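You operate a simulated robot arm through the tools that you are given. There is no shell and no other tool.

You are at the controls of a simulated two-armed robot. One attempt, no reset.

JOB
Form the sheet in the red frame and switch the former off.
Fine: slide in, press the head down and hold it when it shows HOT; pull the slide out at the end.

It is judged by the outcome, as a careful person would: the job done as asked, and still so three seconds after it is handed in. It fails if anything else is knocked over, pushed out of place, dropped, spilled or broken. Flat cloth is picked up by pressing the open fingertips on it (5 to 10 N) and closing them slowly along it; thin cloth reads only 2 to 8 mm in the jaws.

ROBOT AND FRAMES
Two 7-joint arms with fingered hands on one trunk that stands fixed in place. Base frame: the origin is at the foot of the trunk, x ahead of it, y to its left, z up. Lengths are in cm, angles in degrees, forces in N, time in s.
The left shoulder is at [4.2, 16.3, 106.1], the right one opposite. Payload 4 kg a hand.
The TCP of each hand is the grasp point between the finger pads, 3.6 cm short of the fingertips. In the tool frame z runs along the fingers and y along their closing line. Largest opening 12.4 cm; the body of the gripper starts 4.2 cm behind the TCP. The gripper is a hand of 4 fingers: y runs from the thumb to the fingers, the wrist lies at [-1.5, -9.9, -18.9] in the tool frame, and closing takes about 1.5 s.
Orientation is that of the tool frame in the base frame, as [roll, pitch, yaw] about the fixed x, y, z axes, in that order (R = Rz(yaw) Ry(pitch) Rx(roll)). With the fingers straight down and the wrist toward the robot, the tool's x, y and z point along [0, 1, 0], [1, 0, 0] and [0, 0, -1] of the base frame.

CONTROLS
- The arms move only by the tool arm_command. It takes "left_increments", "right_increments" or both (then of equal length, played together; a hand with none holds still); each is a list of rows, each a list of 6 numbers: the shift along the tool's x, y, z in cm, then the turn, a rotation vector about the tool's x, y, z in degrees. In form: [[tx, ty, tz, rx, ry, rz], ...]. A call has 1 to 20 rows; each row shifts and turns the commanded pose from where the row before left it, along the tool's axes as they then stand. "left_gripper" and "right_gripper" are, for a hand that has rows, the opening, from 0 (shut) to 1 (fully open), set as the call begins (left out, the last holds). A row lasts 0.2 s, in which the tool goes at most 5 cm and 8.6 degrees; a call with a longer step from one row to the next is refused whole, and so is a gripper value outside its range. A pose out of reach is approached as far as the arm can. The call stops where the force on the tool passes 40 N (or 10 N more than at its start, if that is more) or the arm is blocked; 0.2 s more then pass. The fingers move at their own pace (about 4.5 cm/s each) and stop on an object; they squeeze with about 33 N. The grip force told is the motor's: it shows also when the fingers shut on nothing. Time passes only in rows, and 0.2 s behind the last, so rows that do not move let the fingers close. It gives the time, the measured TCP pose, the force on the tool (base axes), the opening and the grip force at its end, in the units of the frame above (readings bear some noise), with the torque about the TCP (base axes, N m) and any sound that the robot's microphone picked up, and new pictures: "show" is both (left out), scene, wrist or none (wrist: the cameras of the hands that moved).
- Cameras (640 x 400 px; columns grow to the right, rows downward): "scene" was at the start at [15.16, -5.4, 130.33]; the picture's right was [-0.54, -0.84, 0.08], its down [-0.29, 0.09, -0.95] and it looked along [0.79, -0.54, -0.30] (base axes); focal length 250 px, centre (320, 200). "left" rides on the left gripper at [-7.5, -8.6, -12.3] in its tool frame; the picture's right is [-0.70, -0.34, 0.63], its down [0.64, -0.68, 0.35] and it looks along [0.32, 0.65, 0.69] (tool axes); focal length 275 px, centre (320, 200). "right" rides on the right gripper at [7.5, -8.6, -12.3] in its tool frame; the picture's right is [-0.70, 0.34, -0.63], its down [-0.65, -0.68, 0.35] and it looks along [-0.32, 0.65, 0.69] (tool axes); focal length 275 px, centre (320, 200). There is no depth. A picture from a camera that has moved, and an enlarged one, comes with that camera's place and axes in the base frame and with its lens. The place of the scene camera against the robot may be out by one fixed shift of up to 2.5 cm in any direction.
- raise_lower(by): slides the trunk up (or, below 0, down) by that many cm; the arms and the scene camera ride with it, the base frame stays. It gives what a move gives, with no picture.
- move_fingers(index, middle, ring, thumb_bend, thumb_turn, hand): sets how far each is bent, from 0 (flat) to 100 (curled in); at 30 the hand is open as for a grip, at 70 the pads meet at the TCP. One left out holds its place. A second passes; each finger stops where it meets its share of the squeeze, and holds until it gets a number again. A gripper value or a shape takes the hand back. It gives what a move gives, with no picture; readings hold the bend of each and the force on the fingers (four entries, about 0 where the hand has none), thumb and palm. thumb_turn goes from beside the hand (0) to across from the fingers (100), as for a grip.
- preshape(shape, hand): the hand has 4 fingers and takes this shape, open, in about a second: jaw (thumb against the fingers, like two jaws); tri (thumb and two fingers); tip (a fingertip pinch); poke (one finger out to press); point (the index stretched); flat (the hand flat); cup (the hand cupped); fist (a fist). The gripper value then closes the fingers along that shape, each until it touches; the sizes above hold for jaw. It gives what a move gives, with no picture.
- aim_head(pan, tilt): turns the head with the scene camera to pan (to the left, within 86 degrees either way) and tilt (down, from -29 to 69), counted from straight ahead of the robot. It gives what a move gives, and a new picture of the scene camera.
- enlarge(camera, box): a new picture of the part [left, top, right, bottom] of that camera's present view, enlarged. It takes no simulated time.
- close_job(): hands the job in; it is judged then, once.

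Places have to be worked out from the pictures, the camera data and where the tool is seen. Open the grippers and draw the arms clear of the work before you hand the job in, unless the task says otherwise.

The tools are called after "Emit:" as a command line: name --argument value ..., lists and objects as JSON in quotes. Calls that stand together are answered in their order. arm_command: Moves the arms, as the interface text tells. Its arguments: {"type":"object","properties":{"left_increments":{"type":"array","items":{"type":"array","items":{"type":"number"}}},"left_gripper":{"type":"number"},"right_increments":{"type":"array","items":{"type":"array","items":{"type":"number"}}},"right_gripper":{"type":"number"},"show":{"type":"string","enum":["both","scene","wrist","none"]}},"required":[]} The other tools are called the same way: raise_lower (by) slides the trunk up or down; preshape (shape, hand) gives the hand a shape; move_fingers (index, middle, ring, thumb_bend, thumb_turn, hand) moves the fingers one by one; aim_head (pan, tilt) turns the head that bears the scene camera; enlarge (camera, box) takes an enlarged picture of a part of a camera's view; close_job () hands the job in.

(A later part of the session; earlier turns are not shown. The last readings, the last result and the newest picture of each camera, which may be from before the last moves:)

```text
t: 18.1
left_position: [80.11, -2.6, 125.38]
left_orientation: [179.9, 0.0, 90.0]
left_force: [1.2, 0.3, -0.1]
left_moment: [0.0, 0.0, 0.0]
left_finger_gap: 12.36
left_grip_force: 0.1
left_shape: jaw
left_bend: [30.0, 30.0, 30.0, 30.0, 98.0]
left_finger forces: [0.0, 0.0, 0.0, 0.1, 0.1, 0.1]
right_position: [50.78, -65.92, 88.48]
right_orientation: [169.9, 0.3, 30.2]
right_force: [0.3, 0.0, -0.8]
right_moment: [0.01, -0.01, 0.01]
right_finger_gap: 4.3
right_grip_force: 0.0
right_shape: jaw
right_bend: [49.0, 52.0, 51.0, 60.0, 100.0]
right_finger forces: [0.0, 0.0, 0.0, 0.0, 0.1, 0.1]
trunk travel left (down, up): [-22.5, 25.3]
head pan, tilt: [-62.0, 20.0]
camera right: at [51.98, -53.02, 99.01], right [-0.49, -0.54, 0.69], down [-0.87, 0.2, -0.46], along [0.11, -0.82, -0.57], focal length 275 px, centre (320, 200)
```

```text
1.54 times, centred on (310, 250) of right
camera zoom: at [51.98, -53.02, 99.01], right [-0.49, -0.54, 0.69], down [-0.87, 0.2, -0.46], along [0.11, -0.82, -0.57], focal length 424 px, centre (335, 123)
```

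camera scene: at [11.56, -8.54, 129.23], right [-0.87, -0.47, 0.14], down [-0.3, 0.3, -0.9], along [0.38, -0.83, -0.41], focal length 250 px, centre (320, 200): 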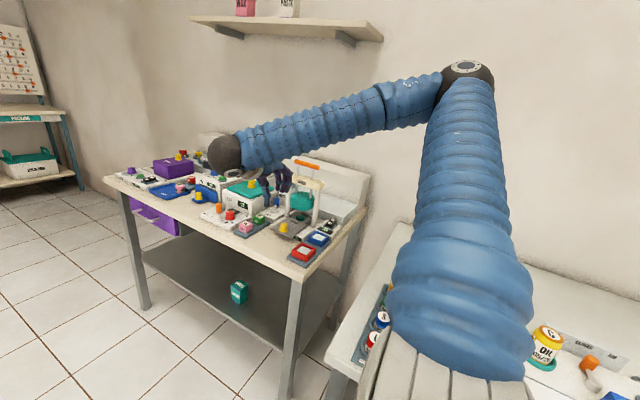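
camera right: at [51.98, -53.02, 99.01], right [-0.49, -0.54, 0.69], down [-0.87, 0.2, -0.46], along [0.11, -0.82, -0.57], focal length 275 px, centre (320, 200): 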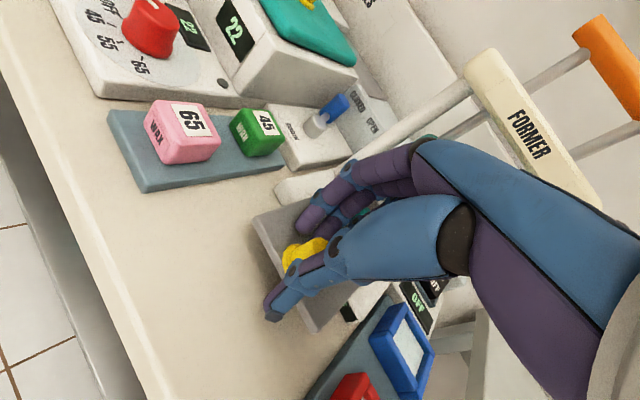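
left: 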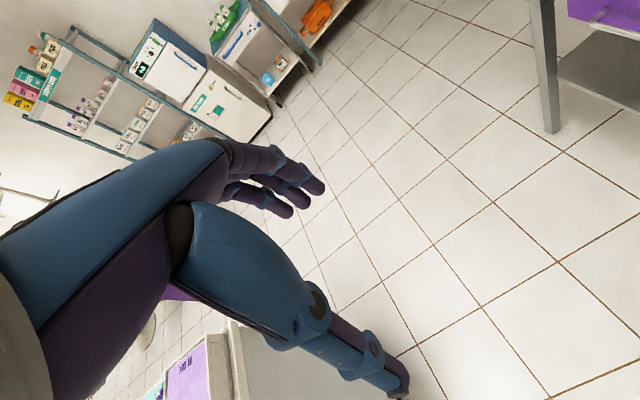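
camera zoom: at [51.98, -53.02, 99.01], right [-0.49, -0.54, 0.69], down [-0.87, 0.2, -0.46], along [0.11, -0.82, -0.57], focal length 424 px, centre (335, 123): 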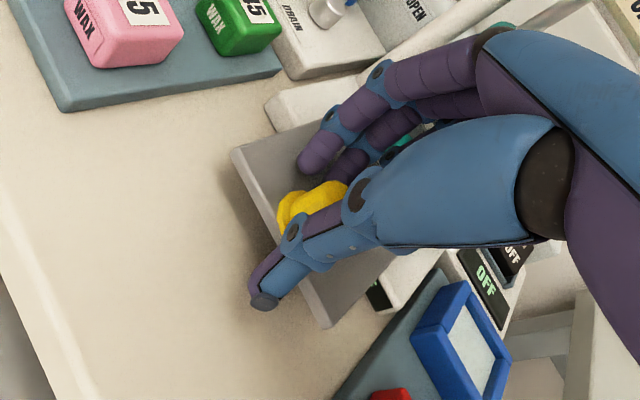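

The hand is at yaw 30° with the knob between thumb and fingers. I'll close on it.

Emit:
arm_command --right_increments '[[0, 0, 0, 0, 0, 0], [0, 0, 0, 0, 0, 0], [0, 0, 0, 0, 0, 0], [0, 0, 0, 0, 0, 0], [0, 0, 0, 0, 0, 0]]' --right_gripper 0.12 --show "none"

Emit:
arm_command --right_increments '[[0.4, -0.682, -0.121, 0, 0, 0], [0.4, -0.682, -0.121, 0, 0, 0], [0.4, -0.682, -0.121, 0, 0, 0], [0, 0, 0, 0, 0, 0]]' --show "wrist"

```text
t: 19.3
left_position: [79.96, -2.65, 125.43]
left_orientation: [-180.0, 0.1, 90.0]
left_force: [0.3, 0.4, -0.6]
left_moment: [-0.01, 0.02, -0.02]
left_finger_gap: 12.35
left_grip_force: 0.0
left_shape: jaw
left_bend: [30.0, 30.0, 30.0, 30.0, 98.0]
left_finger forces: [0.0, 0.0, 0.0, 0.0, 0.0, 0.0]
right_position: [50.81, -65.88, 88.64]
right_orientation: [169.8, 0.2, 30.1]
right_force: [0.1, -0.2, 11.7]
right_moment: [-0.06, -0.03, -0.06]
right_finger_gap: 0.49
right_grip_force: 32.6
right_shape: jaw
right_bend: [70.0, 60.0, 70.0, 72.0, 100.0]
right_finger forces: [0.0, 18.9, 0.0, 0.1, 0.3, 0.1]
trunk travel left (down, up): [-22.5, 25.3]
head pan, tilt: [-62.0, 20.0]
```

```text
t: 20.3
left_position: [79.97, -2.53, 125.63]
left_orientation: [-180.0, 0.0, 89.9]
left_force: [0.6, -1.0, -0.6]
left_moment: [-0.03, -0.03, -0.02]
left_finger_gap: 12.38
left_grip_force: 0.1
left_shape: jaw
left_bend: [30.0, 30.0, 30.0, 30.0, 98.0]
left_finger forces: [0.0, 0.1, 0.0, 0.0, 0.0, 0.1]
right_position: [50.77, -63.5, 88.58]
right_orientation: [169.8, 0.2, 30.0]
right_force: [2.4, 0.1, 18.1]
right_moment: [-0.15, -0.1, -0.03]
right_finger_gap: 0.42
right_grip_force: 33.6
right_shape: jaw
right_bend: [70.0, 60.0, 70.0, 72.0, 100.0]
right_finger forces: [0.0, 20.2, 0.0, 0.0, 0.2, 0.0]
trunk travel left (down, up): [-22.5, 25.3]
head pan, tilt: [-62.0, 20.0]
camera right: at [51.96, -50.61, 99.1], right [-0.49, -0.54, 0.69], down [-0.87, 0.2, -0.46], along [0.11, -0.82, -0.57], focal length 275 px, centre (320, 200)
```

right: 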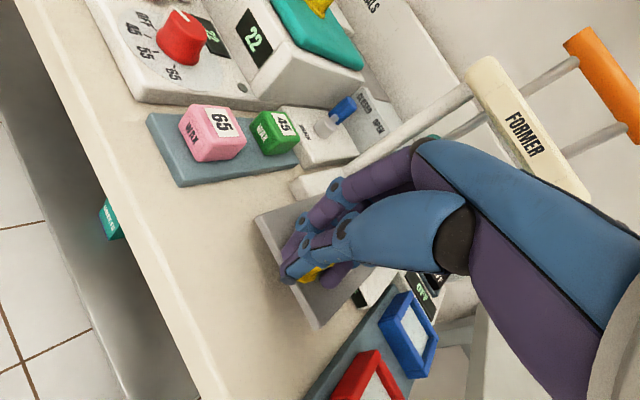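

Emit:
enlarge --camera "scene" --box '[270, 150, 340, 250]'

Emit:
enlarge --camera "right" --box '[240, 160, 400, 340]'

```text
4.00 times, centred on (305, 200) of scene
camera zoom: at [11.46, -8.46, 129.26], right [-0.87, -0.47, 0.14], down [-0.3, 0.3, -0.9], along [0.38, -0.83, -0.4], focal length 1000 px, centre (380, 200)
```

zoom: 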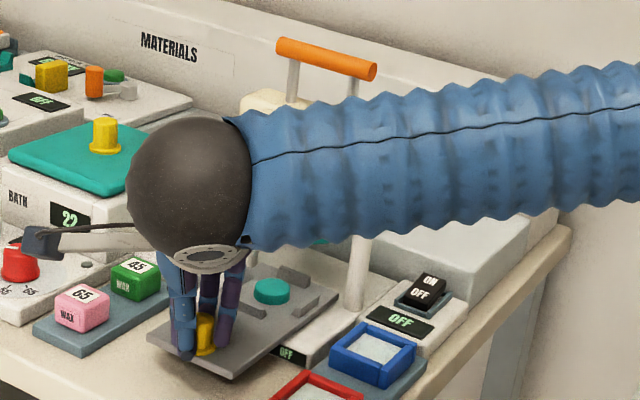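

```text
2.22 times, centred on (320, 250) of right
camera zoom: at [51.96, -50.61, 99.1], right [-0.49, -0.54, 0.69], down [-0.87, 0.2, -0.46], along [0.11, -0.82, -0.57], focal length 612 px, centre (320, 89)
```

zoom: 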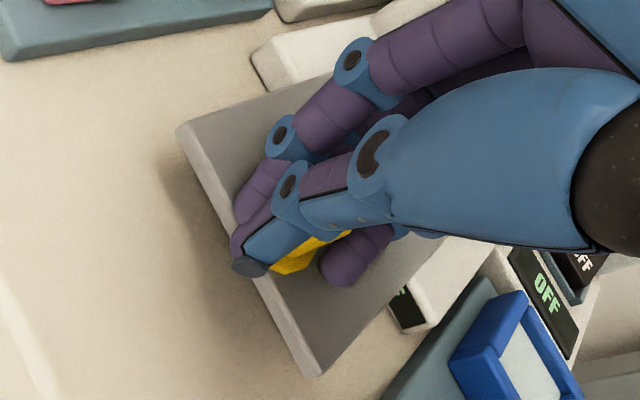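

The slide follows the hand (the mould is now well in front of the posts). I'll keep pulling until it meets its stop.

Emit:
arm_command --right_increments '[[0.4, -0.682, -0.121, 0, 0, 0], [0.4, -0.682, -0.121, 0, 0, 0], [0.4, -0.682, -0.121, 0, 0, 0], [0, 0, 0, 0, 0, 0]]' --show "wrist"

Emit:
enlarge --camera "scene" --box '[270, 150, 340, 250]'

```text
t: 21.3
left_position: [79.87, -2.69, 125.38]
left_orientation: [180.0, 0.1, 90.0]
left_force: [0.1, -0.2, 0.6]
left_moment: [0.02, 0.0, -0.06]
left_finger_gap: 12.35
left_grip_force: 0.1
left_shape: jaw
left_bend: [30.0, 30.0, 30.0, 30.0, 98.0]
left_finger forces: [0.1, 0.1, 0.0, 0.1, 0.0, 0.0]
right_position: [50.74, -61.12, 88.58]
right_orientation: [169.9, 0.1, 30.2]
right_force: [1.2, 0.3, 19.5]
right_moment: [-0.14, -0.07, -0.03]
right_finger_gap: 0.42
right_grip_force: 33.0
right_shape: jaw
right_bend: [70.0, 60.0, 70.0, 72.0, 100.0]
right_finger forces: [0.0, 20.3, 0.0, 0.0, 0.4, 0.0]
trunk travel left (down, up): [-22.5, 25.3]
head pan, tilt: [-62.0, 20.0]
camera right: at [51.97, -48.19, 99.1], right [-0.49, -0.54, 0.69], down [-0.87, 0.2, -0.46], along [0.11, -0.82, -0.57], focal length 275 px, centre (320, 200)
```

right: 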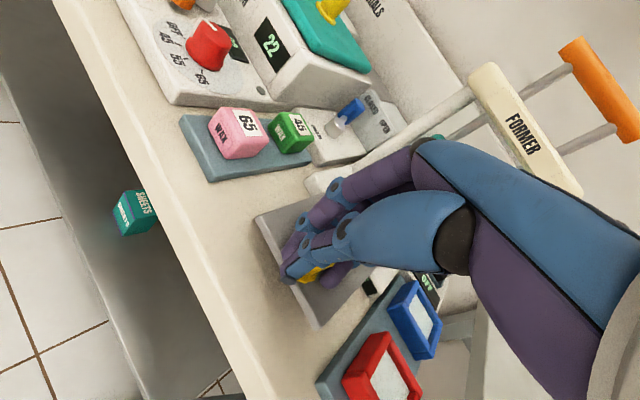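

```text
4.00 times, centred on (305, 200) of scene
camera zoom: at [11.44, -8.46, 129.25], right [-0.87, -0.47, 0.14], down [-0.3, 0.3, -0.9], along [0.38, -0.83, -0.4], focal length 1000 px, centre (380, 200)
```

zoom: 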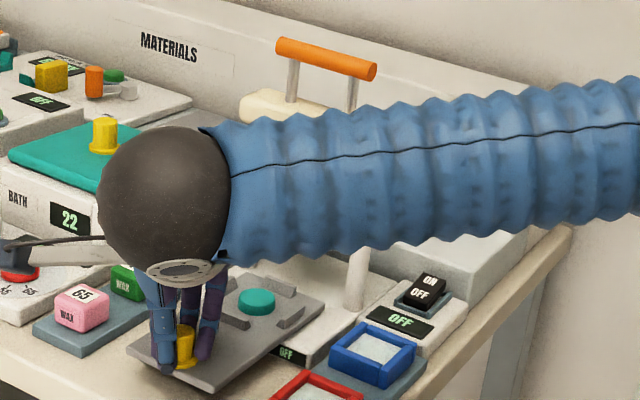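

Still free, about 8 cm out. I'll pull a little more in smaller steps to find the end stop.

Emit:
arm_command --right_increments '[[0.25, -0.426, -0.075, 0, 0, 0], [0.25, -0.426, -0.075, 0, 0, 0], [0.25, -0.426, -0.075, 0, 0, 0], [0.25, -0.426, -0.075, 0, 0, 0], [0, 0, 0, 0, 0, 0]]' --show "wrist"

Emit:
enlarge --camera "scene" --box '[270, 150, 340, 250]'

```text
t: 22.5
left_position: [79.96, -2.57, 125.35]
left_orientation: [180.0, 0.0, 90.1]
left_force: [-0.7, 0.5, -0.1]
left_moment: [-0.02, 0.01, -0.01]
left_finger_gap: 12.38
left_grip_force: 0.0
left_shape: jaw
left_bend: [30.0, 30.0, 30.0, 30.0, 98.0]
left_finger forces: [0.0, 0.0, 0.0, 0.1, 0.0, 0.1]
right_position: [50.77, -59.16, 88.64]
right_orientation: [169.9, 0.2, 30.0]
right_force: [3.4, -0.9, 18.6]
right_moment: [-0.15, -0.1, -0.03]
right_finger_gap: 0.38
right_grip_force: 33.2
right_shape: jaw
right_bend: [70.0, 60.0, 70.0, 72.0, 100.0]
right_finger forces: [0.1, 20.0, 0.1, 0.0, 0.3, 0.0]
trunk travel left (down, up): [-22.5, 25.3]
head pan, tilt: [-62.0, 20.0]
camera right: at [51.96, -46.15, 99.11], right [-0.49, -0.54, 0.69], down [-0.87, 0.2, -0.46], along [0.11, -0.82, -0.57], focal length 275 px, centre (320, 200)
```

right: 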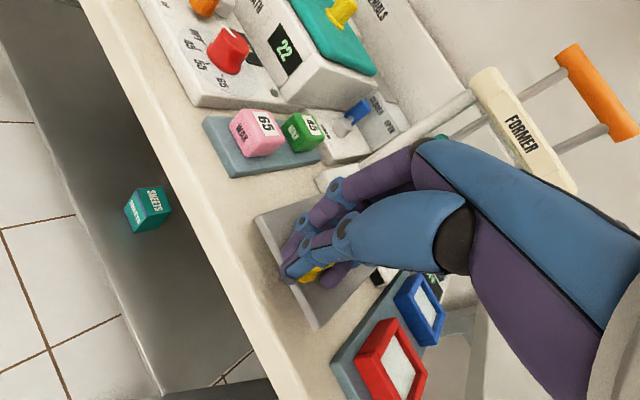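

```text
4.00 times, centred on (305, 200) of scene
camera zoom: at [11.46, -8.47, 129.25], right [-0.87, -0.47, 0.14], down [-0.3, 0.3, -0.9], along [0.38, -0.83, -0.4], focal length 1000 px, centre (380, 200)
```

zoom: 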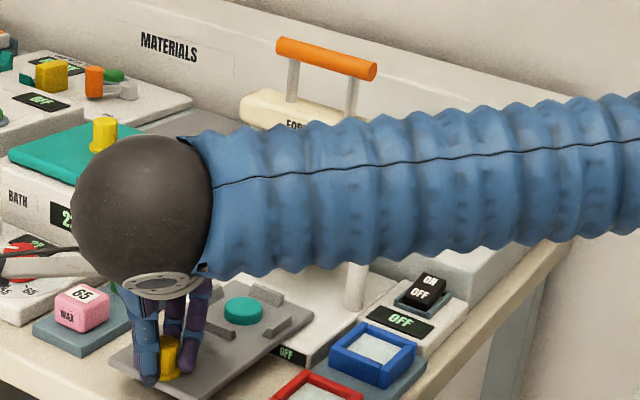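

Emit:
arm_command --right_increments '[[0.25, -0.426, -0.075, 0, 0, 0], [0.25, -0.426, -0.075, 0, 0, 0], [0.25, -0.426, -0.075, 0, 0, 0], [0.25, -0.426, -0.075, 0, 0, 0], [0, 0, 0, 0, 0, 0]]' --show "wrist"

Emit:
enlarge --camera "scene" --box '[270, 150, 340, 250]'

```text
t: 23.7
left_position: [79.93, -2.69, 125.6]
left_orientation: [179.9, -0.1, 90.1]
left_force: [-0.6, 0.7, 0.0]
left_moment: [0.03, -0.03, -0.01]
left_finger_gap: 12.37
left_grip_force: 0.0
left_shape: jaw
left_bend: [30.0, 30.0, 30.0, 30.0, 98.0]
left_finger forces: [0.0, 0.0, 0.0, 0.0, 0.0, 0.1]
right_position: [50.49, -57.3, 88.46]
right_orientation: [170.0, 0.2, 30.0]
right_force: [-13.6, -27.9, 12.2]
right_moment: [-1.18, 0.21, -0.62]
right_finger_gap: 0.0
right_grip_force: 33.4
right_shape: jaw
right_bend: [70.0, 54.0, 70.0, 75.0, 100.0]
right_finger forces: [0.0, 37.7, 4.4, 0.0, 0.0, 0.0]
trunk travel left (down, up): [-22.5, 25.3]
head pan, tilt: [-62.0, 20.0]
camera right: at [51.87, -44.3, 99.06], right [-0.49, -0.54, 0.69], down [-0.87, 0.21, -0.46], along [0.11, -0.82, -0.57], focal length 275 px, centre (320, 200)
```

right: 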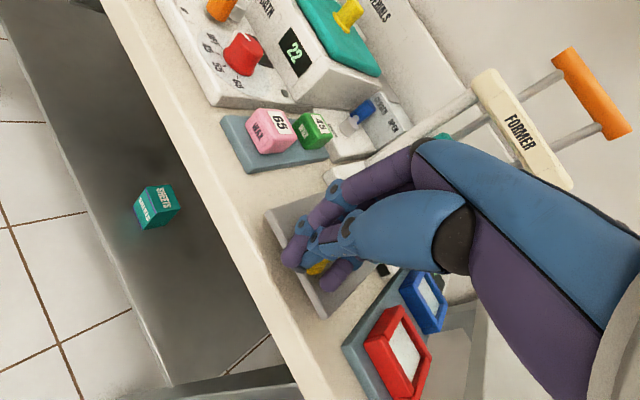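

```text
4.00 times, centred on (305, 200) of scene
camera zoom: at [11.34, -8.71, 129.24], right [-0.87, -0.47, 0.13], down [-0.3, 0.3, -0.9], along [0.38, -0.83, -0.41], focal length 1000 px, centre (380, 200)
```

zoom: 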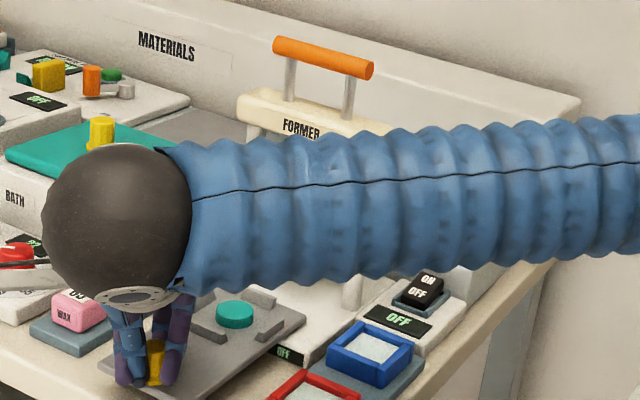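

The slide has met its end stop (−28 N in y). I'll ease the load slightly, open the fingers, and rise straight off the knob.

Emit:
arm_command --right_increments '[[-0.2, 0.34, 0.06, 0, 0, 0], [0, 0, 0, 0, 0, 0]]' --show "none"

Emit:
arm_command --right_increments '[[0, 0, 0, 0, 0, 0], [0, 0, 0, 0, 0, 0], [0, 0, 0, 0, 0, 0], [0, 0, 0, 0, 0, 0], [0, 0, 0, 0, 0, 0]]' --right_gripper 0.45 --show "wrist"

```text
t: 24.3
left_position: [80.01, -2.7, 125.5]
left_orientation: [-180.0, -0.1, 90.0]
left_force: [0.2, 0.3, 0.0]
left_moment: [0.0, -0.01, 0.01]
left_finger_gap: 12.37
left_grip_force: 0.1
left_shape: jaw
left_bend: [30.0, 30.0, 30.0, 30.0, 98.0]
left_finger forces: [0.0, 0.0, 0.0, 0.0, 0.1, 0.0]
right_position: [50.62, -57.4, 88.52]
right_orientation: [170.0, 0.2, 30.2]
right_force: [-11.7, -9.7, 10.3]
right_moment: [-0.65, 0.17, -0.5]
right_finger_gap: 0.0
right_grip_force: 33.4
right_shape: jaw
right_bend: [70.0, 55.0, 70.0, 74.0, 100.0]
right_finger forces: [0.1, 29.9, 3.3, 0.0, 32.8, 0.0]
trunk travel left (down, up): [-22.5, 25.3]
head pan, tilt: [-62.0, 20.0]
```

```text
t: 25.5
left_position: [79.99, -2.71, 125.5]
left_orientation: [-180.0, 0.1, 90.0]
left_force: [-0.1, 0.7, -0.1]
left_moment: [-0.02, -0.02, 0.03]
left_finger_gap: 12.35
left_grip_force: 0.0
left_shape: jaw
left_bend: [30.0, 30.0, 30.0, 30.0, 98.0]
left_finger forces: [0.0, 0.0, 0.0, 0.0, 0.0, 0.0]
right_position: [50.7, -57.55, 88.54]
right_orientation: [169.9, 0.3, 30.1]
right_force: [-0.1, -0.6, 0.3]
right_moment: [0.01, 0.01, 0.03]
right_finger_gap: 5.55
right_grip_force: 0.1
right_shape: jaw
right_bend: [44.0, 48.0, 46.0, 57.0, 100.0]
right_finger forces: [0.0, 0.1, 0.0, 0.1, 0.1, 0.1]
trunk travel left (down, up): [-22.5, 25.3]
head pan, tilt: [-62.0, 20.0]
camera right: at [51.98, -44.59, 99.05], right [-0.49, -0.54, 0.69], down [-0.87, 0.2, -0.46], along [0.11, -0.82, -0.57], focal length 275 px, centre (320, 200)
```

right: 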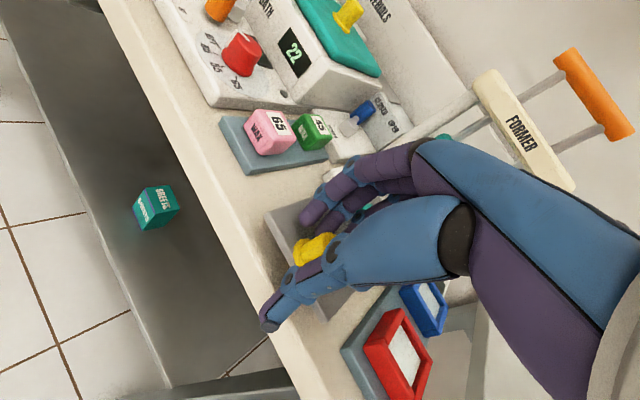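

The knob is released and the slide stays out. I'll rise 15 cm, level the hand, and turn it to yaw 90° to see whether the arm accepts a grasp that closes along x.

Emit:
arm_command --right_increments '[[0, 0.65, -3.7, 0, 0, 0], [0, 0.65, -3.7, 0, 0, 0], [0, 0.65, -3.7, 0, 0, 0], [0, 0.65, -3.7, 0, 0, 0], [0, 0, 0, 5, 0, 0], [0, 0, 0, 5, 0, 0], [0, 0, 0, 0, 0, -7.5], [0, 0, 0, 0, 0, -7.5], [0, 0, 0, 0, 0, -7.5], [0, 0, 0, 0, 0, -7.5], [0, 0, 0, 0, 0, -7.5], [0, 0, 0, 0, 0, -7.5], [0, 0, 0, 0, 0, -7.5], [0, 0, 0, 0, 0, -7.5], [0, 0, 0, 0, 0, 0]]' --right_gripper 0.65 --show "both"

```text
t: 28.7
left_position: [80.1, -2.69, 125.42]
left_orientation: [180.0, 0.1, 90.1]
left_force: [-0.2, -0.3, -0.8]
left_moment: [0.0, -0.04, 0.02]
left_finger_gap: 12.4
left_grip_force: 0.0
left_shape: jaw
left_bend: [30.0, 30.0, 30.0, 30.0, 98.0]
left_finger forces: [0.0, 0.1, 0.0, 0.1, 0.1, 0.0]
right_position: [50.8, -57.52, 103.52]
right_orientation: [-179.8, 0.2, 90.2]
right_force: [-1.9, -0.1, 0.2]
right_moment: [0.01, -0.02, 0.01]
right_finger_gap: 8.03
right_grip_force: 0.0
right_shape: jaw
right_bend: [36.0, 40.0, 38.0, 52.0, 99.0]
right_finger forces: [0.0, 0.1, 0.1, 0.1, 0.1, 0.1]
trunk travel left (down, up): [-22.5, 25.3]
head pan, tilt: [-62.0, 20.0]
camera scene: at [11.53, -8.55, 129.23], right [-0.87, -0.47, 0.14], down [-0.3, 0.3, -0.9], along [0.38, -0.83, -0.41], focal length 250 px, centre (320, 200)
camera right: at [42.25, -49.98, 115.79], right [0.34, -0.69, 0.63], down [-0.68, -0.65, -0.34], along [0.65, -0.32, -0.69], focal length 275 px, centre (320, 200)
```

scene: 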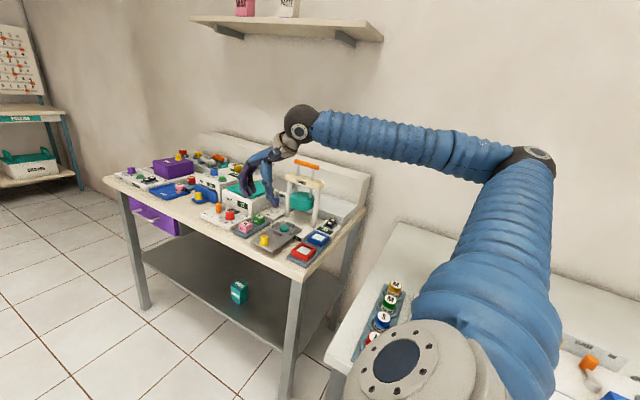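
right: 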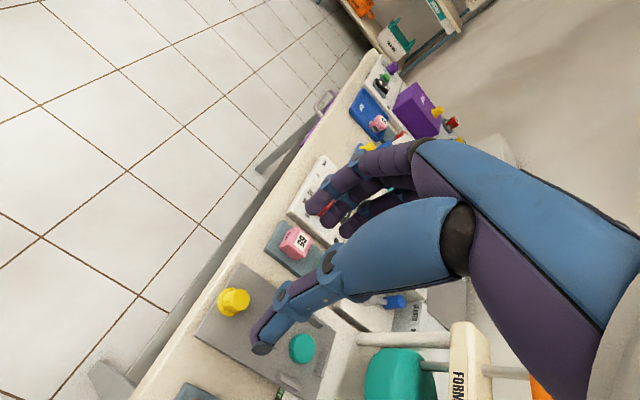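

The arm accepts yaw 90°. The mould is now at about (51.0, −70.7), clear of the head. I'll move above the red frame for a close look.

Emit:
arm_command --right_increments '[[-1.87, -2.8, 1.4, 0, 0, 0], [-1.87, -2.8, 1.4, 0, 0, 0], [-1.87, -2.8, 1.4, 0, 0, 0], [-1.87, -2.8, 1.4, 0, 0, 0], [0, 0, 0, 0, 0, 0], [0, 0, 0, 0, 0, 0]]' --show "wrist"

Emit:
enlarge --camera "right" --box '[200, 180, 420, 400]'

Emit:
enlarge --camera "scene" --box '[250, 160, 370, 290]'

```text
t: 30.1
left_position: [79.85, -2.76, 125.49]
left_orientation: [180.0, 0.0, 89.9]
left_force: [-0.6, 0.3, -0.2]
left_moment: [0.02, -0.05, -0.01]
left_finger_gap: 12.37
left_grip_force: 0.2
left_shape: jaw
left_bend: [30.0, 30.0, 30.0, 30.0, 98.0]
left_finger forces: [0.0, 0.0, 0.0, 0.0, 0.0, 0.0]
right_position: [39.51, -65.08, 98.14]
right_orientation: [-179.9, 0.2, 90.1]
right_force: [0.3, 0.4, 0.2]
right_moment: [-0.02, 0.02, -0.02]
right_finger_gap: 8.05
right_grip_force: 0.0
right_shape: jaw
right_bend: [36.0, 40.0, 38.0, 52.0, 99.0]
right_finger forces: [0.0, 0.0, 0.0, 0.1, 0.0, 0.1]
trunk travel left (down, up): [-22.5, 25.3]
head pan, tilt: [-62.0, 20.0]
camera right: at [30.97, -57.56, 110.3], right [0.34, -0.69, 0.63], down [-0.68, -0.65, -0.34], along [0.65, -0.32, -0.69], focal length 275 px, centre (320, 200)
```

right: 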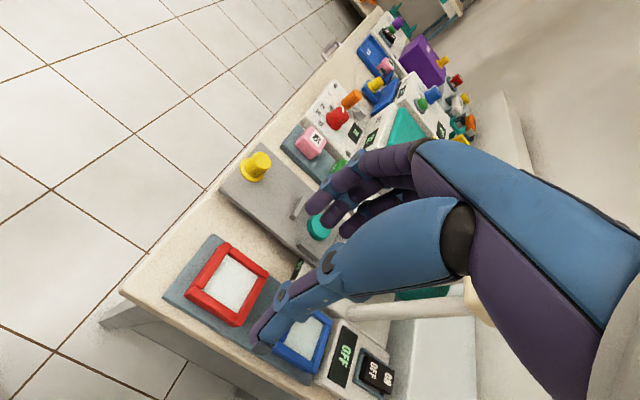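

```text
1.82 times, centred on (310, 290) of right
camera zoom: at [30.97, -57.56, 110.3], right [0.34, -0.69, 0.63], down [-0.68, -0.65, -0.34], along [0.65, -0.32, -0.69], focal length 500 px, centre (338, 36)
```

zoom: 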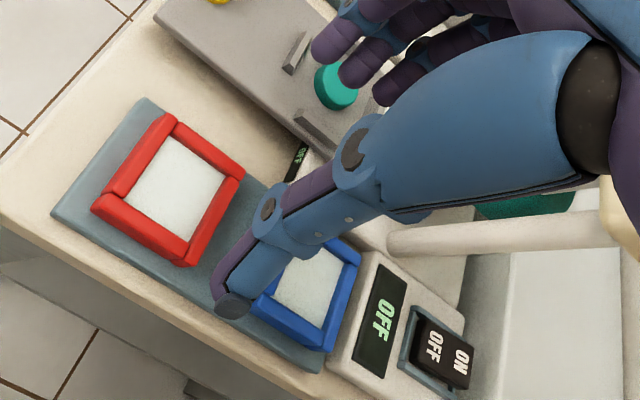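

```text
3.08 times, centred on (310, 225) of scene
camera zoom: at [11.47, -8.56, 129.24], right [-0.87, -0.47, 0.13], down [-0.3, 0.3, -0.9], along [0.38, -0.83, -0.41], focal length 769 px, centre (351, 123)
```

zoom: 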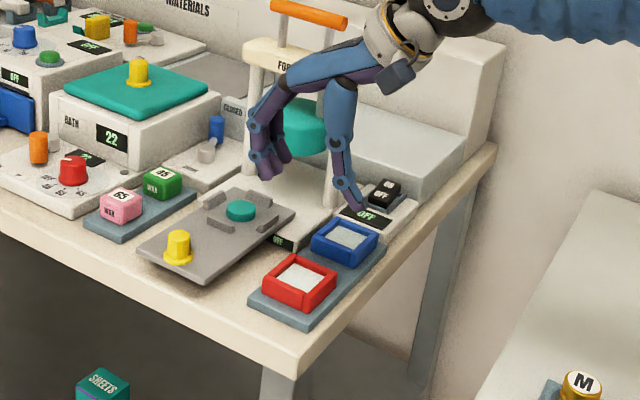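

Everything agrees: red frame centre (39.6, −65.0), 5.4 cm square, top about z 84.5. I'll narrow the opening a little to stay clear of the slide plate and descend to just above frame height, then check.

Emit:
arm_command --right_increments '[[0, 0, 2.2, 0, 0, 0], [0, 0, 2.2, 0, 0, 0], [0, 0, 2.0, 0, 0, 0], [0, 0, 1.6, 0, 0, 0], [0, 0, 1.0, 0, 0, 0], [0, 0, 0, 0, 0, 0]]' --right_gripper 0.58 --show "wrist"

Emit:
enlarge --camera "right" --box '[200, 150, 420, 350]'

Emit:
enlarge --camera "scene" --box '[275, 190, 345, 280]'

```text
t: 31.5
left_position: [80.05, -2.67, 125.5]
left_orientation: [179.9, 0.1, 89.9]
left_force: [-0.5, -0.4, 0.1]
left_moment: [-0.02, -0.01, 0.01]
left_finger_gap: 12.36
left_grip_force: 0.1
left_shape: jaw
left_bend: [30.0, 30.0, 30.0, 30.0, 98.0]
left_finger forces: [0.0, 0.0, 0.1, 0.0, 0.1, 0.0]
right_position: [39.61, -64.98, 89.05]
right_orientation: [-179.8, 0.3, 90.1]
right_force: [-0.8, -0.7, -0.5]
right_moment: [-0.06, 0.01, -0.03]
right_finger_gap: 7.24
right_grip_force: 0.1
right_shape: jaw
right_bend: [38.0, 42.0, 41.0, 53.0, 99.0]
right_finger forces: [0.1, 0.1, 0.0, 0.0, 0.1, 0.0]
trunk travel left (down, up): [-22.5, 25.3]
head pan, tilt: [-62.0, 20.0]
camera right: at [31.07, -57.5, 101.25], right [0.34, -0.69, 0.63], down [-0.68, -0.65, -0.34], along [0.65, -0.32, -0.69], focal length 275 px, centre (320, 200)
```

right: 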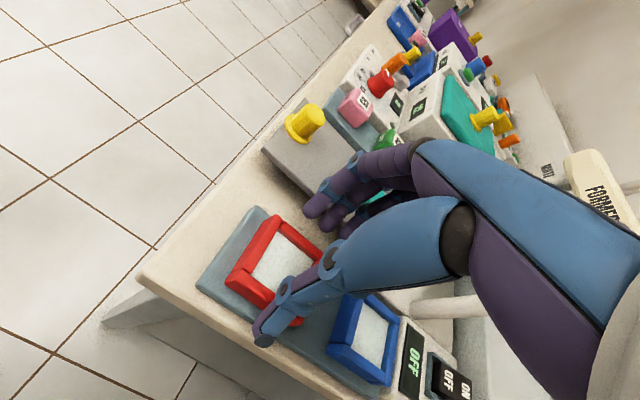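

```text
2.00 times, centred on (310, 250) of right
camera zoom: at [31.07, -57.5, 101.25], right [0.34, -0.69, 0.63], down [-0.68, -0.65, -0.34], along [0.65, -0.32, -0.69], focal length 551 px, centre (340, 100)
```

zoom: 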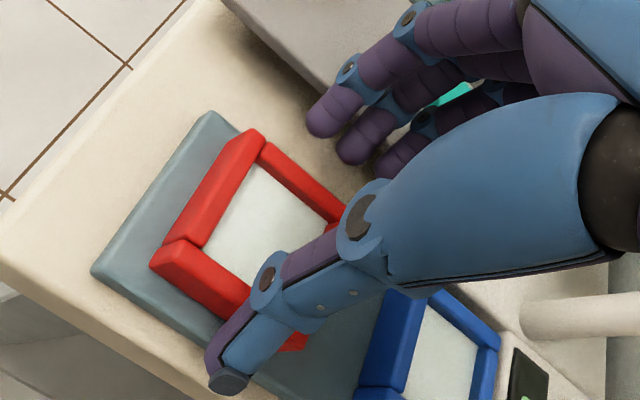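

```text
4.44 times, centred on (310, 235) of scene
camera zoom: at [11.51, -8.55, 129.24], right [-0.87, -0.47, 0.14], down [-0.3, 0.3, -0.9], along [0.38, -0.83, -0.41], focal length 1111 px, centre (364, 44)
```

zoom: 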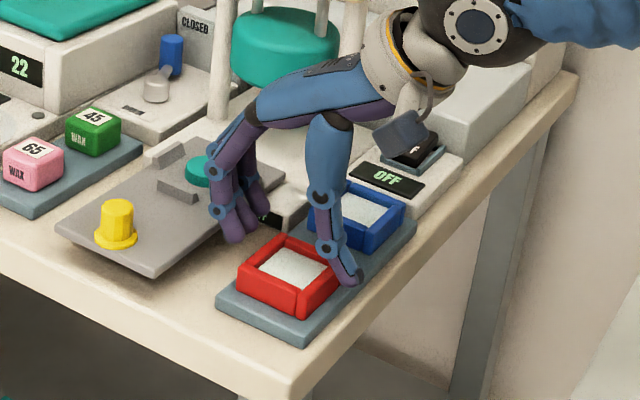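

The thumb and fingers straddle the frame correctly. I'll lower about 2 cm more so that only the fingertips overlap the frame's upper edge, then close.

Emit:
arm_command --right_increments '[[0, 0, 0.8, 0, 0, 0], [0, 0, 0.7, 0, 0, 0], [0, 0, 0.6, 0, 0, 0], [0, 0, 0, 0, 0, 0]]' --show "wrist"

Emit:
enlarge --camera "right" --box '[200, 150, 420, 350]'

Emit:
enlarge --camera "scene" --box '[285, 210, 335, 275]'

```text
t: 32.5
left_position: [80.1, -2.69, 125.46]
left_orientation: [180.0, 0.1, 90.0]
left_force: [0.3, 0.9, 0.0]
left_moment: [0.01, 0.01, -0.02]
left_finger_gap: 12.39
left_grip_force: 0.0
left_shape: jaw
left_bend: [30.0, 30.0, 30.0, 30.0, 98.0]
left_finger forces: [0.0, 0.1, 0.0, 0.0, 0.0, 0.0]
right_position: [39.52, -65.05, 86.78]
right_orientation: [-179.7, 0.1, 90.1]
right_force: [0.5, -0.2, 0.0]
right_moment: [-0.01, 0.06, 0.04]
right_finger_gap: 7.24
right_grip_force: 0.0
right_shape: jaw
right_bend: [38.0, 42.0, 41.0, 53.0, 99.0]
right_finger forces: [0.0, 0.0, 0.1, 0.0, 0.5, 0.1]
trunk travel left (down, up): [-22.5, 25.3]
head pan, tilt: [-62.0, 20.0]
camera right: at [31.03, -57.54, 99.12], right [0.34, -0.69, 0.63], down [-0.68, -0.65, -0.34], along [0.65, -0.32, -0.69], focal length 275 px, centre (320, 200)
```

right: 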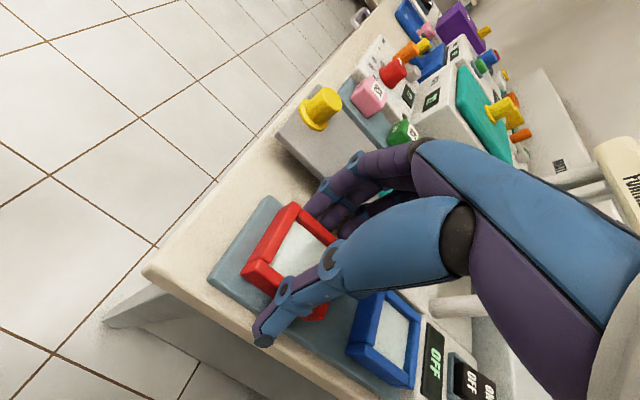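

```text
2.00 times, centred on (310, 250) of right
camera zoom: at [31.03, -57.54, 99.12], right [0.34, -0.69, 0.63], down [-0.68, -0.65, -0.34], along [0.65, -0.32, -0.69], focal length 551 px, centre (340, 100)
```

zoom: 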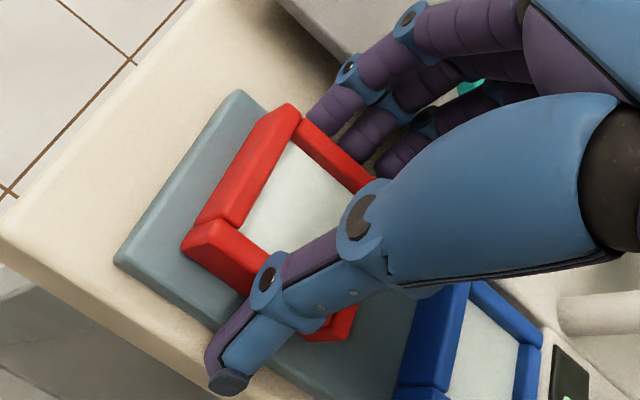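

```text
6.15 times, centred on (310, 242) of scene
camera zoom: at [11.51, -8.56, 129.24], right [-0.87, -0.47, 0.14], down [-0.3, 0.3, -0.9], along [0.38, -0.83, -0.41], focal length 1538 px, centre (382, -62)
```

zoom: 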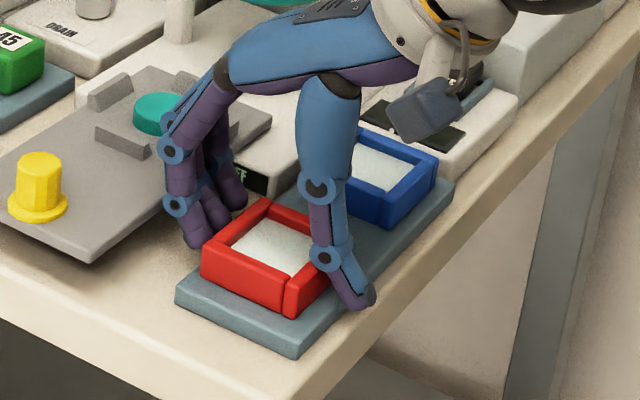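

The fingertips are beside the frame on both sides. I'll close on it and check the grip readings.

Emit:
arm_command --right_increments '[[0, 0, 0, 0, 0, 0], [0, 0, 0, 0, 0, 0], [0, 0, 0, 0, 0, 0], [0, 0, 0, 0, 0, 0], [0, 0, 0, 0, 0, 0]]' --right_gripper 0.35 --show "wrist"

Emit:
enlarge --camera "right" --box '[200, 150, 420, 350]'

Emit:
enlarge --camera "scene" --box '[285, 210, 335, 275]'

```text
t: 33.7
left_position: [80.03, -2.62, 125.48]
left_orientation: [-180.0, 0.0, 90.0]
left_force: [0.9, 0.0, -0.9]
left_moment: [0.01, 0.0, 0.02]
left_finger_gap: 12.36
left_grip_force: 0.1
left_shape: jaw
left_bend: [30.0, 30.0, 30.0, 30.0, 98.0]
left_finger forces: [0.0, 0.0, 0.1, 0.0, 0.0, 0.0]
right_position: [39.43, -64.95, 86.82]
right_orientation: [-179.8, 0.2, 90.1]
right_force: [-1.3, -0.5, 6.4]
right_moment: [0.03, 0.22, 0.03]
right_finger_gap: 5.98
right_grip_force: 33.6
right_shape: jaw
right_bend: [43.0, 47.0, 46.0, 56.0, 100.0]
right_finger forces: [17.3, 9.3, 4.2, 0.0, 34.2, 0.0]
trunk travel left (down, up): [-22.5, 25.3]
head pan, tilt: [-62.0, 20.0]
camera right: at [31.01, -57.53, 99.17], right [0.34, -0.69, 0.64], down [-0.68, -0.65, -0.34], along [0.65, -0.32, -0.69], focal length 275 px, centre (320, 200)
```

right: 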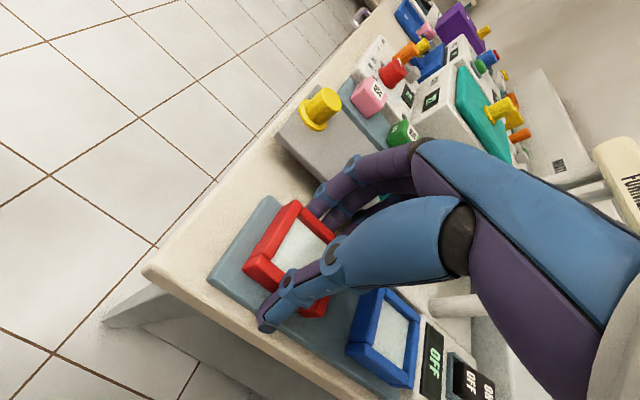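

```text
2.00 times, centred on (310, 250) of right
camera zoom: at [31.01, -57.53, 99.17], right [0.34, -0.69, 0.64], down [-0.68, -0.65, -0.34], along [0.65, -0.32, -0.69], focal length 551 px, centre (340, 100)
```

zoom: 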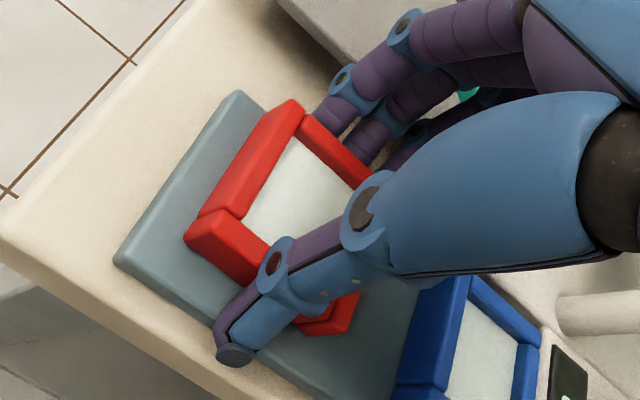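

```text
6.15 times, centred on (310, 242) of scene
camera zoom: at [11.48, -8.53, 129.24], right [-0.87, -0.47, 0.14], down [-0.3, 0.3, -0.9], along [0.38, -0.83, -0.41], focal length 1538 px, centre (382, -62)
```

zoom: 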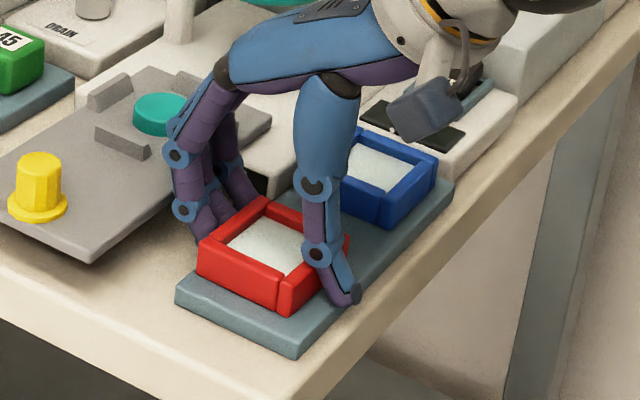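

Gripped at 5.98 cm with thumb 34 N against the three fingers. I'll lift 2 cm slowly and check that the frame comes level.

Emit:
arm_command --right_increments '[[0, 0, -0.5, 0, 0, 0], [0, 0, -0.7, 0, 0, 0], [0, 0, -0.8, 0, 0, 0], [0, 0, 0, 0, 0, 0]]' --show "wrist"

Emit:
enlarge --camera "right" --box '[200, 150, 420, 350]'

Emit:
enlarge --camera "scene" --box '[285, 210, 335, 275]'

```text
t: 34.7
left_position: [79.98, -2.68, 125.48]
left_orientation: [-180.0, 0.1, 89.9]
left_force: [0.2, 0.5, -0.4]
left_moment: [0.0, -0.01, -0.02]
left_finger_gap: 12.39
left_grip_force: 0.1
left_shape: jaw
left_bend: [30.0, 30.0, 30.0, 30.0, 98.0]
left_finger forces: [0.1, 0.0, 0.0, 0.1, 0.1, 0.1]
right_position: [39.63, -65.04, 88.9]
right_orientation: [-179.7, 0.3, 90.1]
right_force: [-0.6, -0.1, 0.1]
right_moment: [0.02, 0.01, 0.01]
right_finger_gap: 6.01
right_grip_force: 33.1
right_shape: jaw
right_bend: [43.0, 47.0, 46.0, 56.0, 99.0]
right_finger forces: [18.8, 10.2, 4.8, 0.0, 32.7, 0.1]
trunk travel left (down, up): [-22.5, 25.3]
head pan, tilt: [-62.0, 20.0]
camera right: at [31.08, -57.56, 101.12], right [0.34, -0.69, 0.63], down [-0.68, -0.65, -0.34], along [0.65, -0.32, -0.69], focal length 275 px, centre (320, 200)
```

right: 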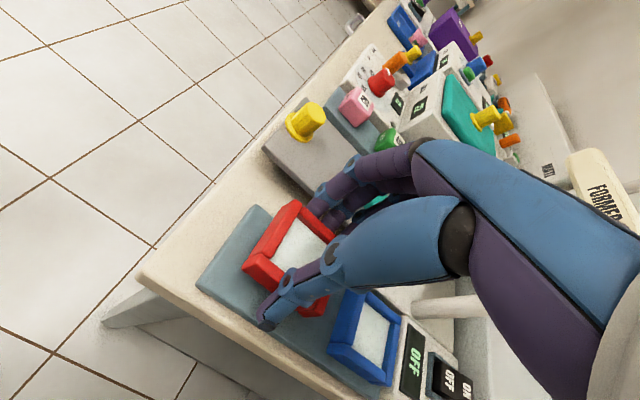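

```text
2.00 times, centred on (310, 250) of right
camera zoom: at [31.08, -57.56, 101.12], right [0.34, -0.69, 0.63], down [-0.68, -0.65, -0.34], along [0.65, -0.32, -0.69], focal length 551 px, centre (340, 100)
```

zoom: 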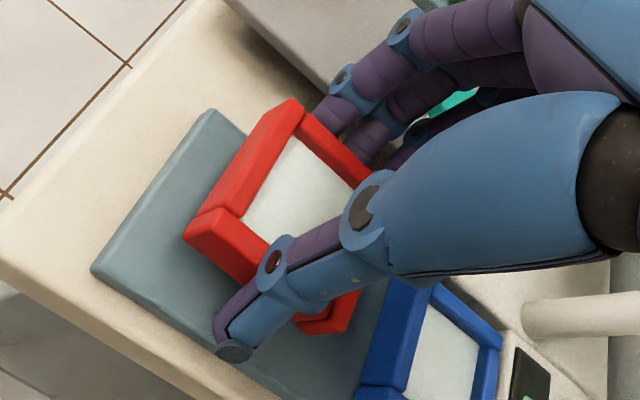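

```text
6.15 times, centred on (310, 242) of scene
camera zoom: at [11.52, -8.57, 129.23], right [-0.87, -0.47, 0.14], down [-0.3, 0.3, -0.9], along [0.38, -0.83, -0.41], focal length 1538 px, centre (382, -62)
```

zoom: 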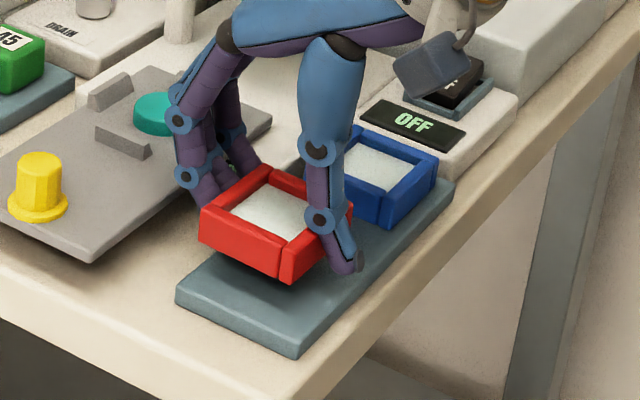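

The frame is held level and secure. I'll raise it another 8 cm and carry it over the slide's seat.

Emit:
arm_command --right_increments '[[0, 0, -2.7, 0, 0, 0], [0, 0, -2.7, 0, 0, 0], [0, 0, -2.6, 0, 0, 0], [-1.1, 2.26, 0, 0, 0, 0], [-1.1, 2.26, 0, 0, 0, 0], [-1.1, 2.26, 0, 0, 0, 0], [-1.1, 2.26, 0, 0, 0, 0], [-1.1, 2.26, 0, 0, 0, 0], [0, 0, 0, 0, 0, 0]]' --show "both"

Emit:
enlarge --camera "right" --box '[200, 150, 420, 350]'

Emit:
enlarge --camera "scene" --box '[265, 190, 335, 270]'

```text
t: 36.7
left_position: [79.98, -2.53, 125.58]
left_orientation: [-179.9, 0.0, 90.0]
left_force: [-0.3, 0.2, 0.5]
left_moment: [0.01, 0.0, 0.02]
left_finger_gap: 12.37
left_grip_force: 0.0
left_shape: jaw
left_bend: [30.0, 30.0, 30.0, 30.0, 98.0]
left_finger forces: [0.1, 0.0, 0.0, 0.1, 0.1, 0.1]
right_position: [50.79, -70.46, 97.01]
right_orientation: [-179.9, 0.2, 90.1]
right_force: [-0.2, -0.1, -0.3]
right_moment: [0.01, 0.02, 0.03]
right_finger_gap: 5.98
right_grip_force: 33.5
right_shape: jaw
right_bend: [43.0, 47.0, 46.0, 56.0, 99.0]
right_finger forces: [18.9, 10.0, 4.6, 0.1, 32.8, 0.0]
trunk travel left (down, up): [-22.5, 25.3]
head pan, tilt: [-62.0, 20.0]
camera scene: at [11.47, -8.53, 129.25], right [-0.87, -0.47, 0.13], down [-0.3, 0.3, -0.9], along [0.38, -0.83, -0.41], focal length 250 px, centre (320, 200)
camera right: at [42.37, -62.97, 109.19], right [0.34, -0.69, 0.64], down [-0.68, -0.65, -0.34], along [0.65, -0.32, -0.69], focal length 275 px, centre (320, 200)
```

scene: 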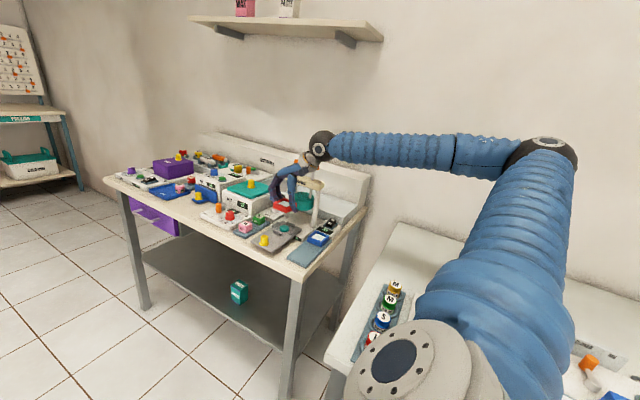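
right: 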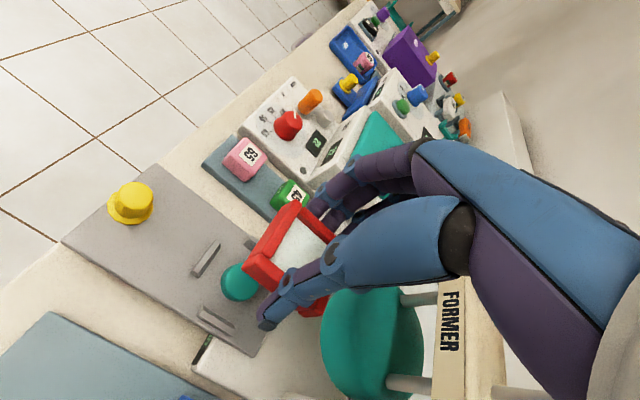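

```text
2.00 times, centred on (310, 250) of right
camera zoom: at [42.37, -62.97, 109.19], right [0.34, -0.69, 0.64], down [-0.68, -0.65, -0.34], along [0.65, -0.32, -0.69], focal length 551 px, centre (340, 100)
```

zoom: 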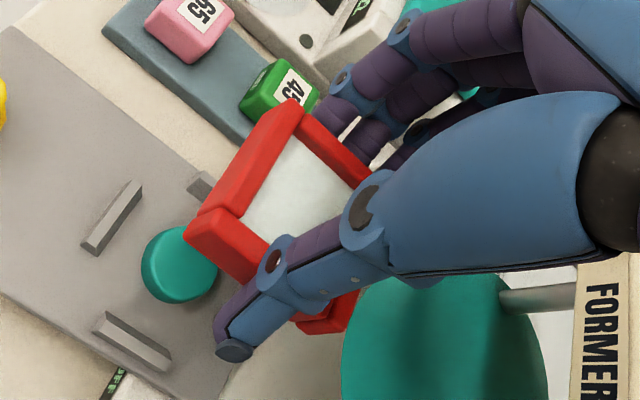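

```text
5.00 times, centred on (300, 230) of scene
camera zoom: at [11.47, -8.53, 129.25], right [-0.87, -0.47, 0.13], down [-0.3, 0.3, -0.9], along [0.38, -0.83, -0.41], focal length 1250 px, centre (420, 50)
```

zoom: 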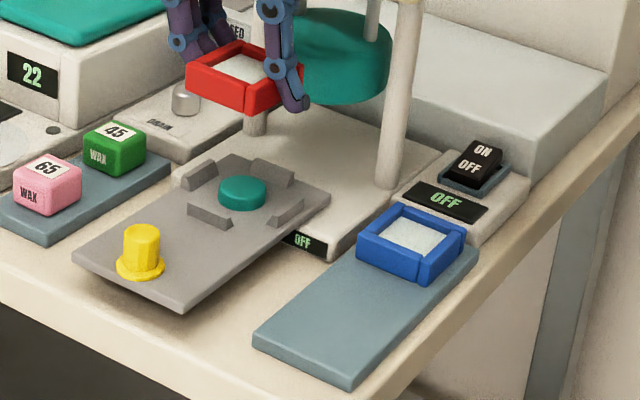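

The seat centre comes out at (50.95, −70.4) and the hand is almost right above it. I'll nudge slightly and lower to just above the strips, then look again.

Emit:
arm_command --right_increments '[[-0.2, 0.15, 1.0, 0, 0, 0], [0, 0, 1.3, 0, 0, 0], [0, 0, 1.3, 0, 0, 0], [0, 0, 1.3, 0, 0, 0], [0, 0, 1.0, 0, 0, 0], [0, 0, 0, 0, 0, 0]]' --show "wrist"

Emit:
enlarge --camera "right" --box '[200, 150, 420, 350]'

Emit:
enlarge --camera "scene" --box '[275, 190, 325, 255]'

```text
t: 38.1
left_position: [80.11, -2.68, 125.38]
left_orientation: [-179.9, 0.0, 90.0]
left_force: [-0.1, -0.5, 0.4]
left_moment: [0.01, 0.02, -0.02]
left_finger_gap: 12.36
left_grip_force: 0.0
left_shape: jaw
left_bend: [30.0, 30.0, 30.0, 30.0, 98.0]
left_finger forces: [0.0, 0.0, 0.1, 0.0, 0.0, 0.0]
right_position: [50.99, -70.79, 90.92]
right_orientation: [-179.8, 0.1, 90.1]
right_force: [0.0, -0.5, -0.7]
right_moment: [0.01, 0.02, -0.01]
right_finger_gap: 6.0
right_grip_force: 33.1
right_shape: jaw
right_bend: [43.0, 47.0, 46.0, 56.0, 99.0]
right_finger forces: [18.9, 10.2, 4.6, 0.0, 32.7, 0.0]
trunk travel left (down, up): [-22.5, 25.3]
head pan, tilt: [-62.0, 20.0]
camera right: at [42.53, -63.19, 103.25], right [0.34, -0.69, 0.63], down [-0.68, -0.65, -0.34], along [0.65, -0.32, -0.69], focal length 275 px, centre (320, 200)
```

right: 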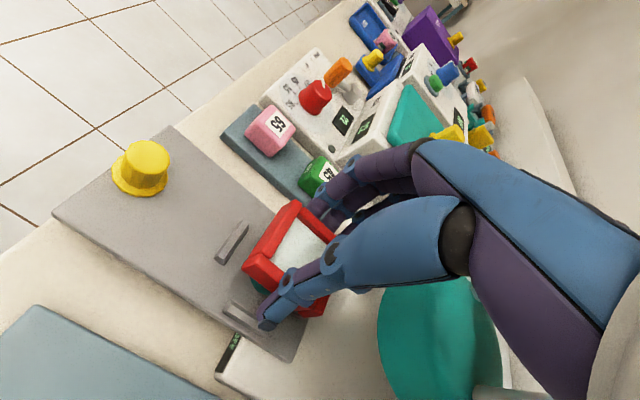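

```text
2.00 times, centred on (310, 250) of right
camera zoom: at [42.53, -63.19, 103.25], right [0.34, -0.69, 0.63], down [-0.68, -0.65, -0.34], along [0.65, -0.32, -0.69], focal length 551 px, centre (340, 100)
```

zoom: 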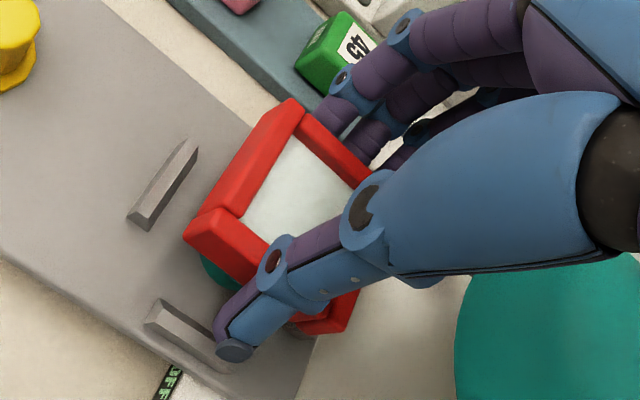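

```text
6.15 times, centred on (300, 222) of scene
camera zoom: at [11.51, -8.56, 129.24], right [-0.87, -0.47, 0.14], down [-0.3, 0.3, -0.9], along [0.38, -0.83, -0.41], focal length 1538 px, centre (443, 62)
```

zoom: 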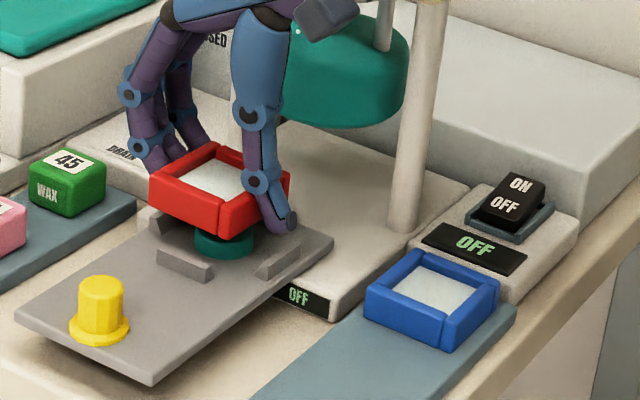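

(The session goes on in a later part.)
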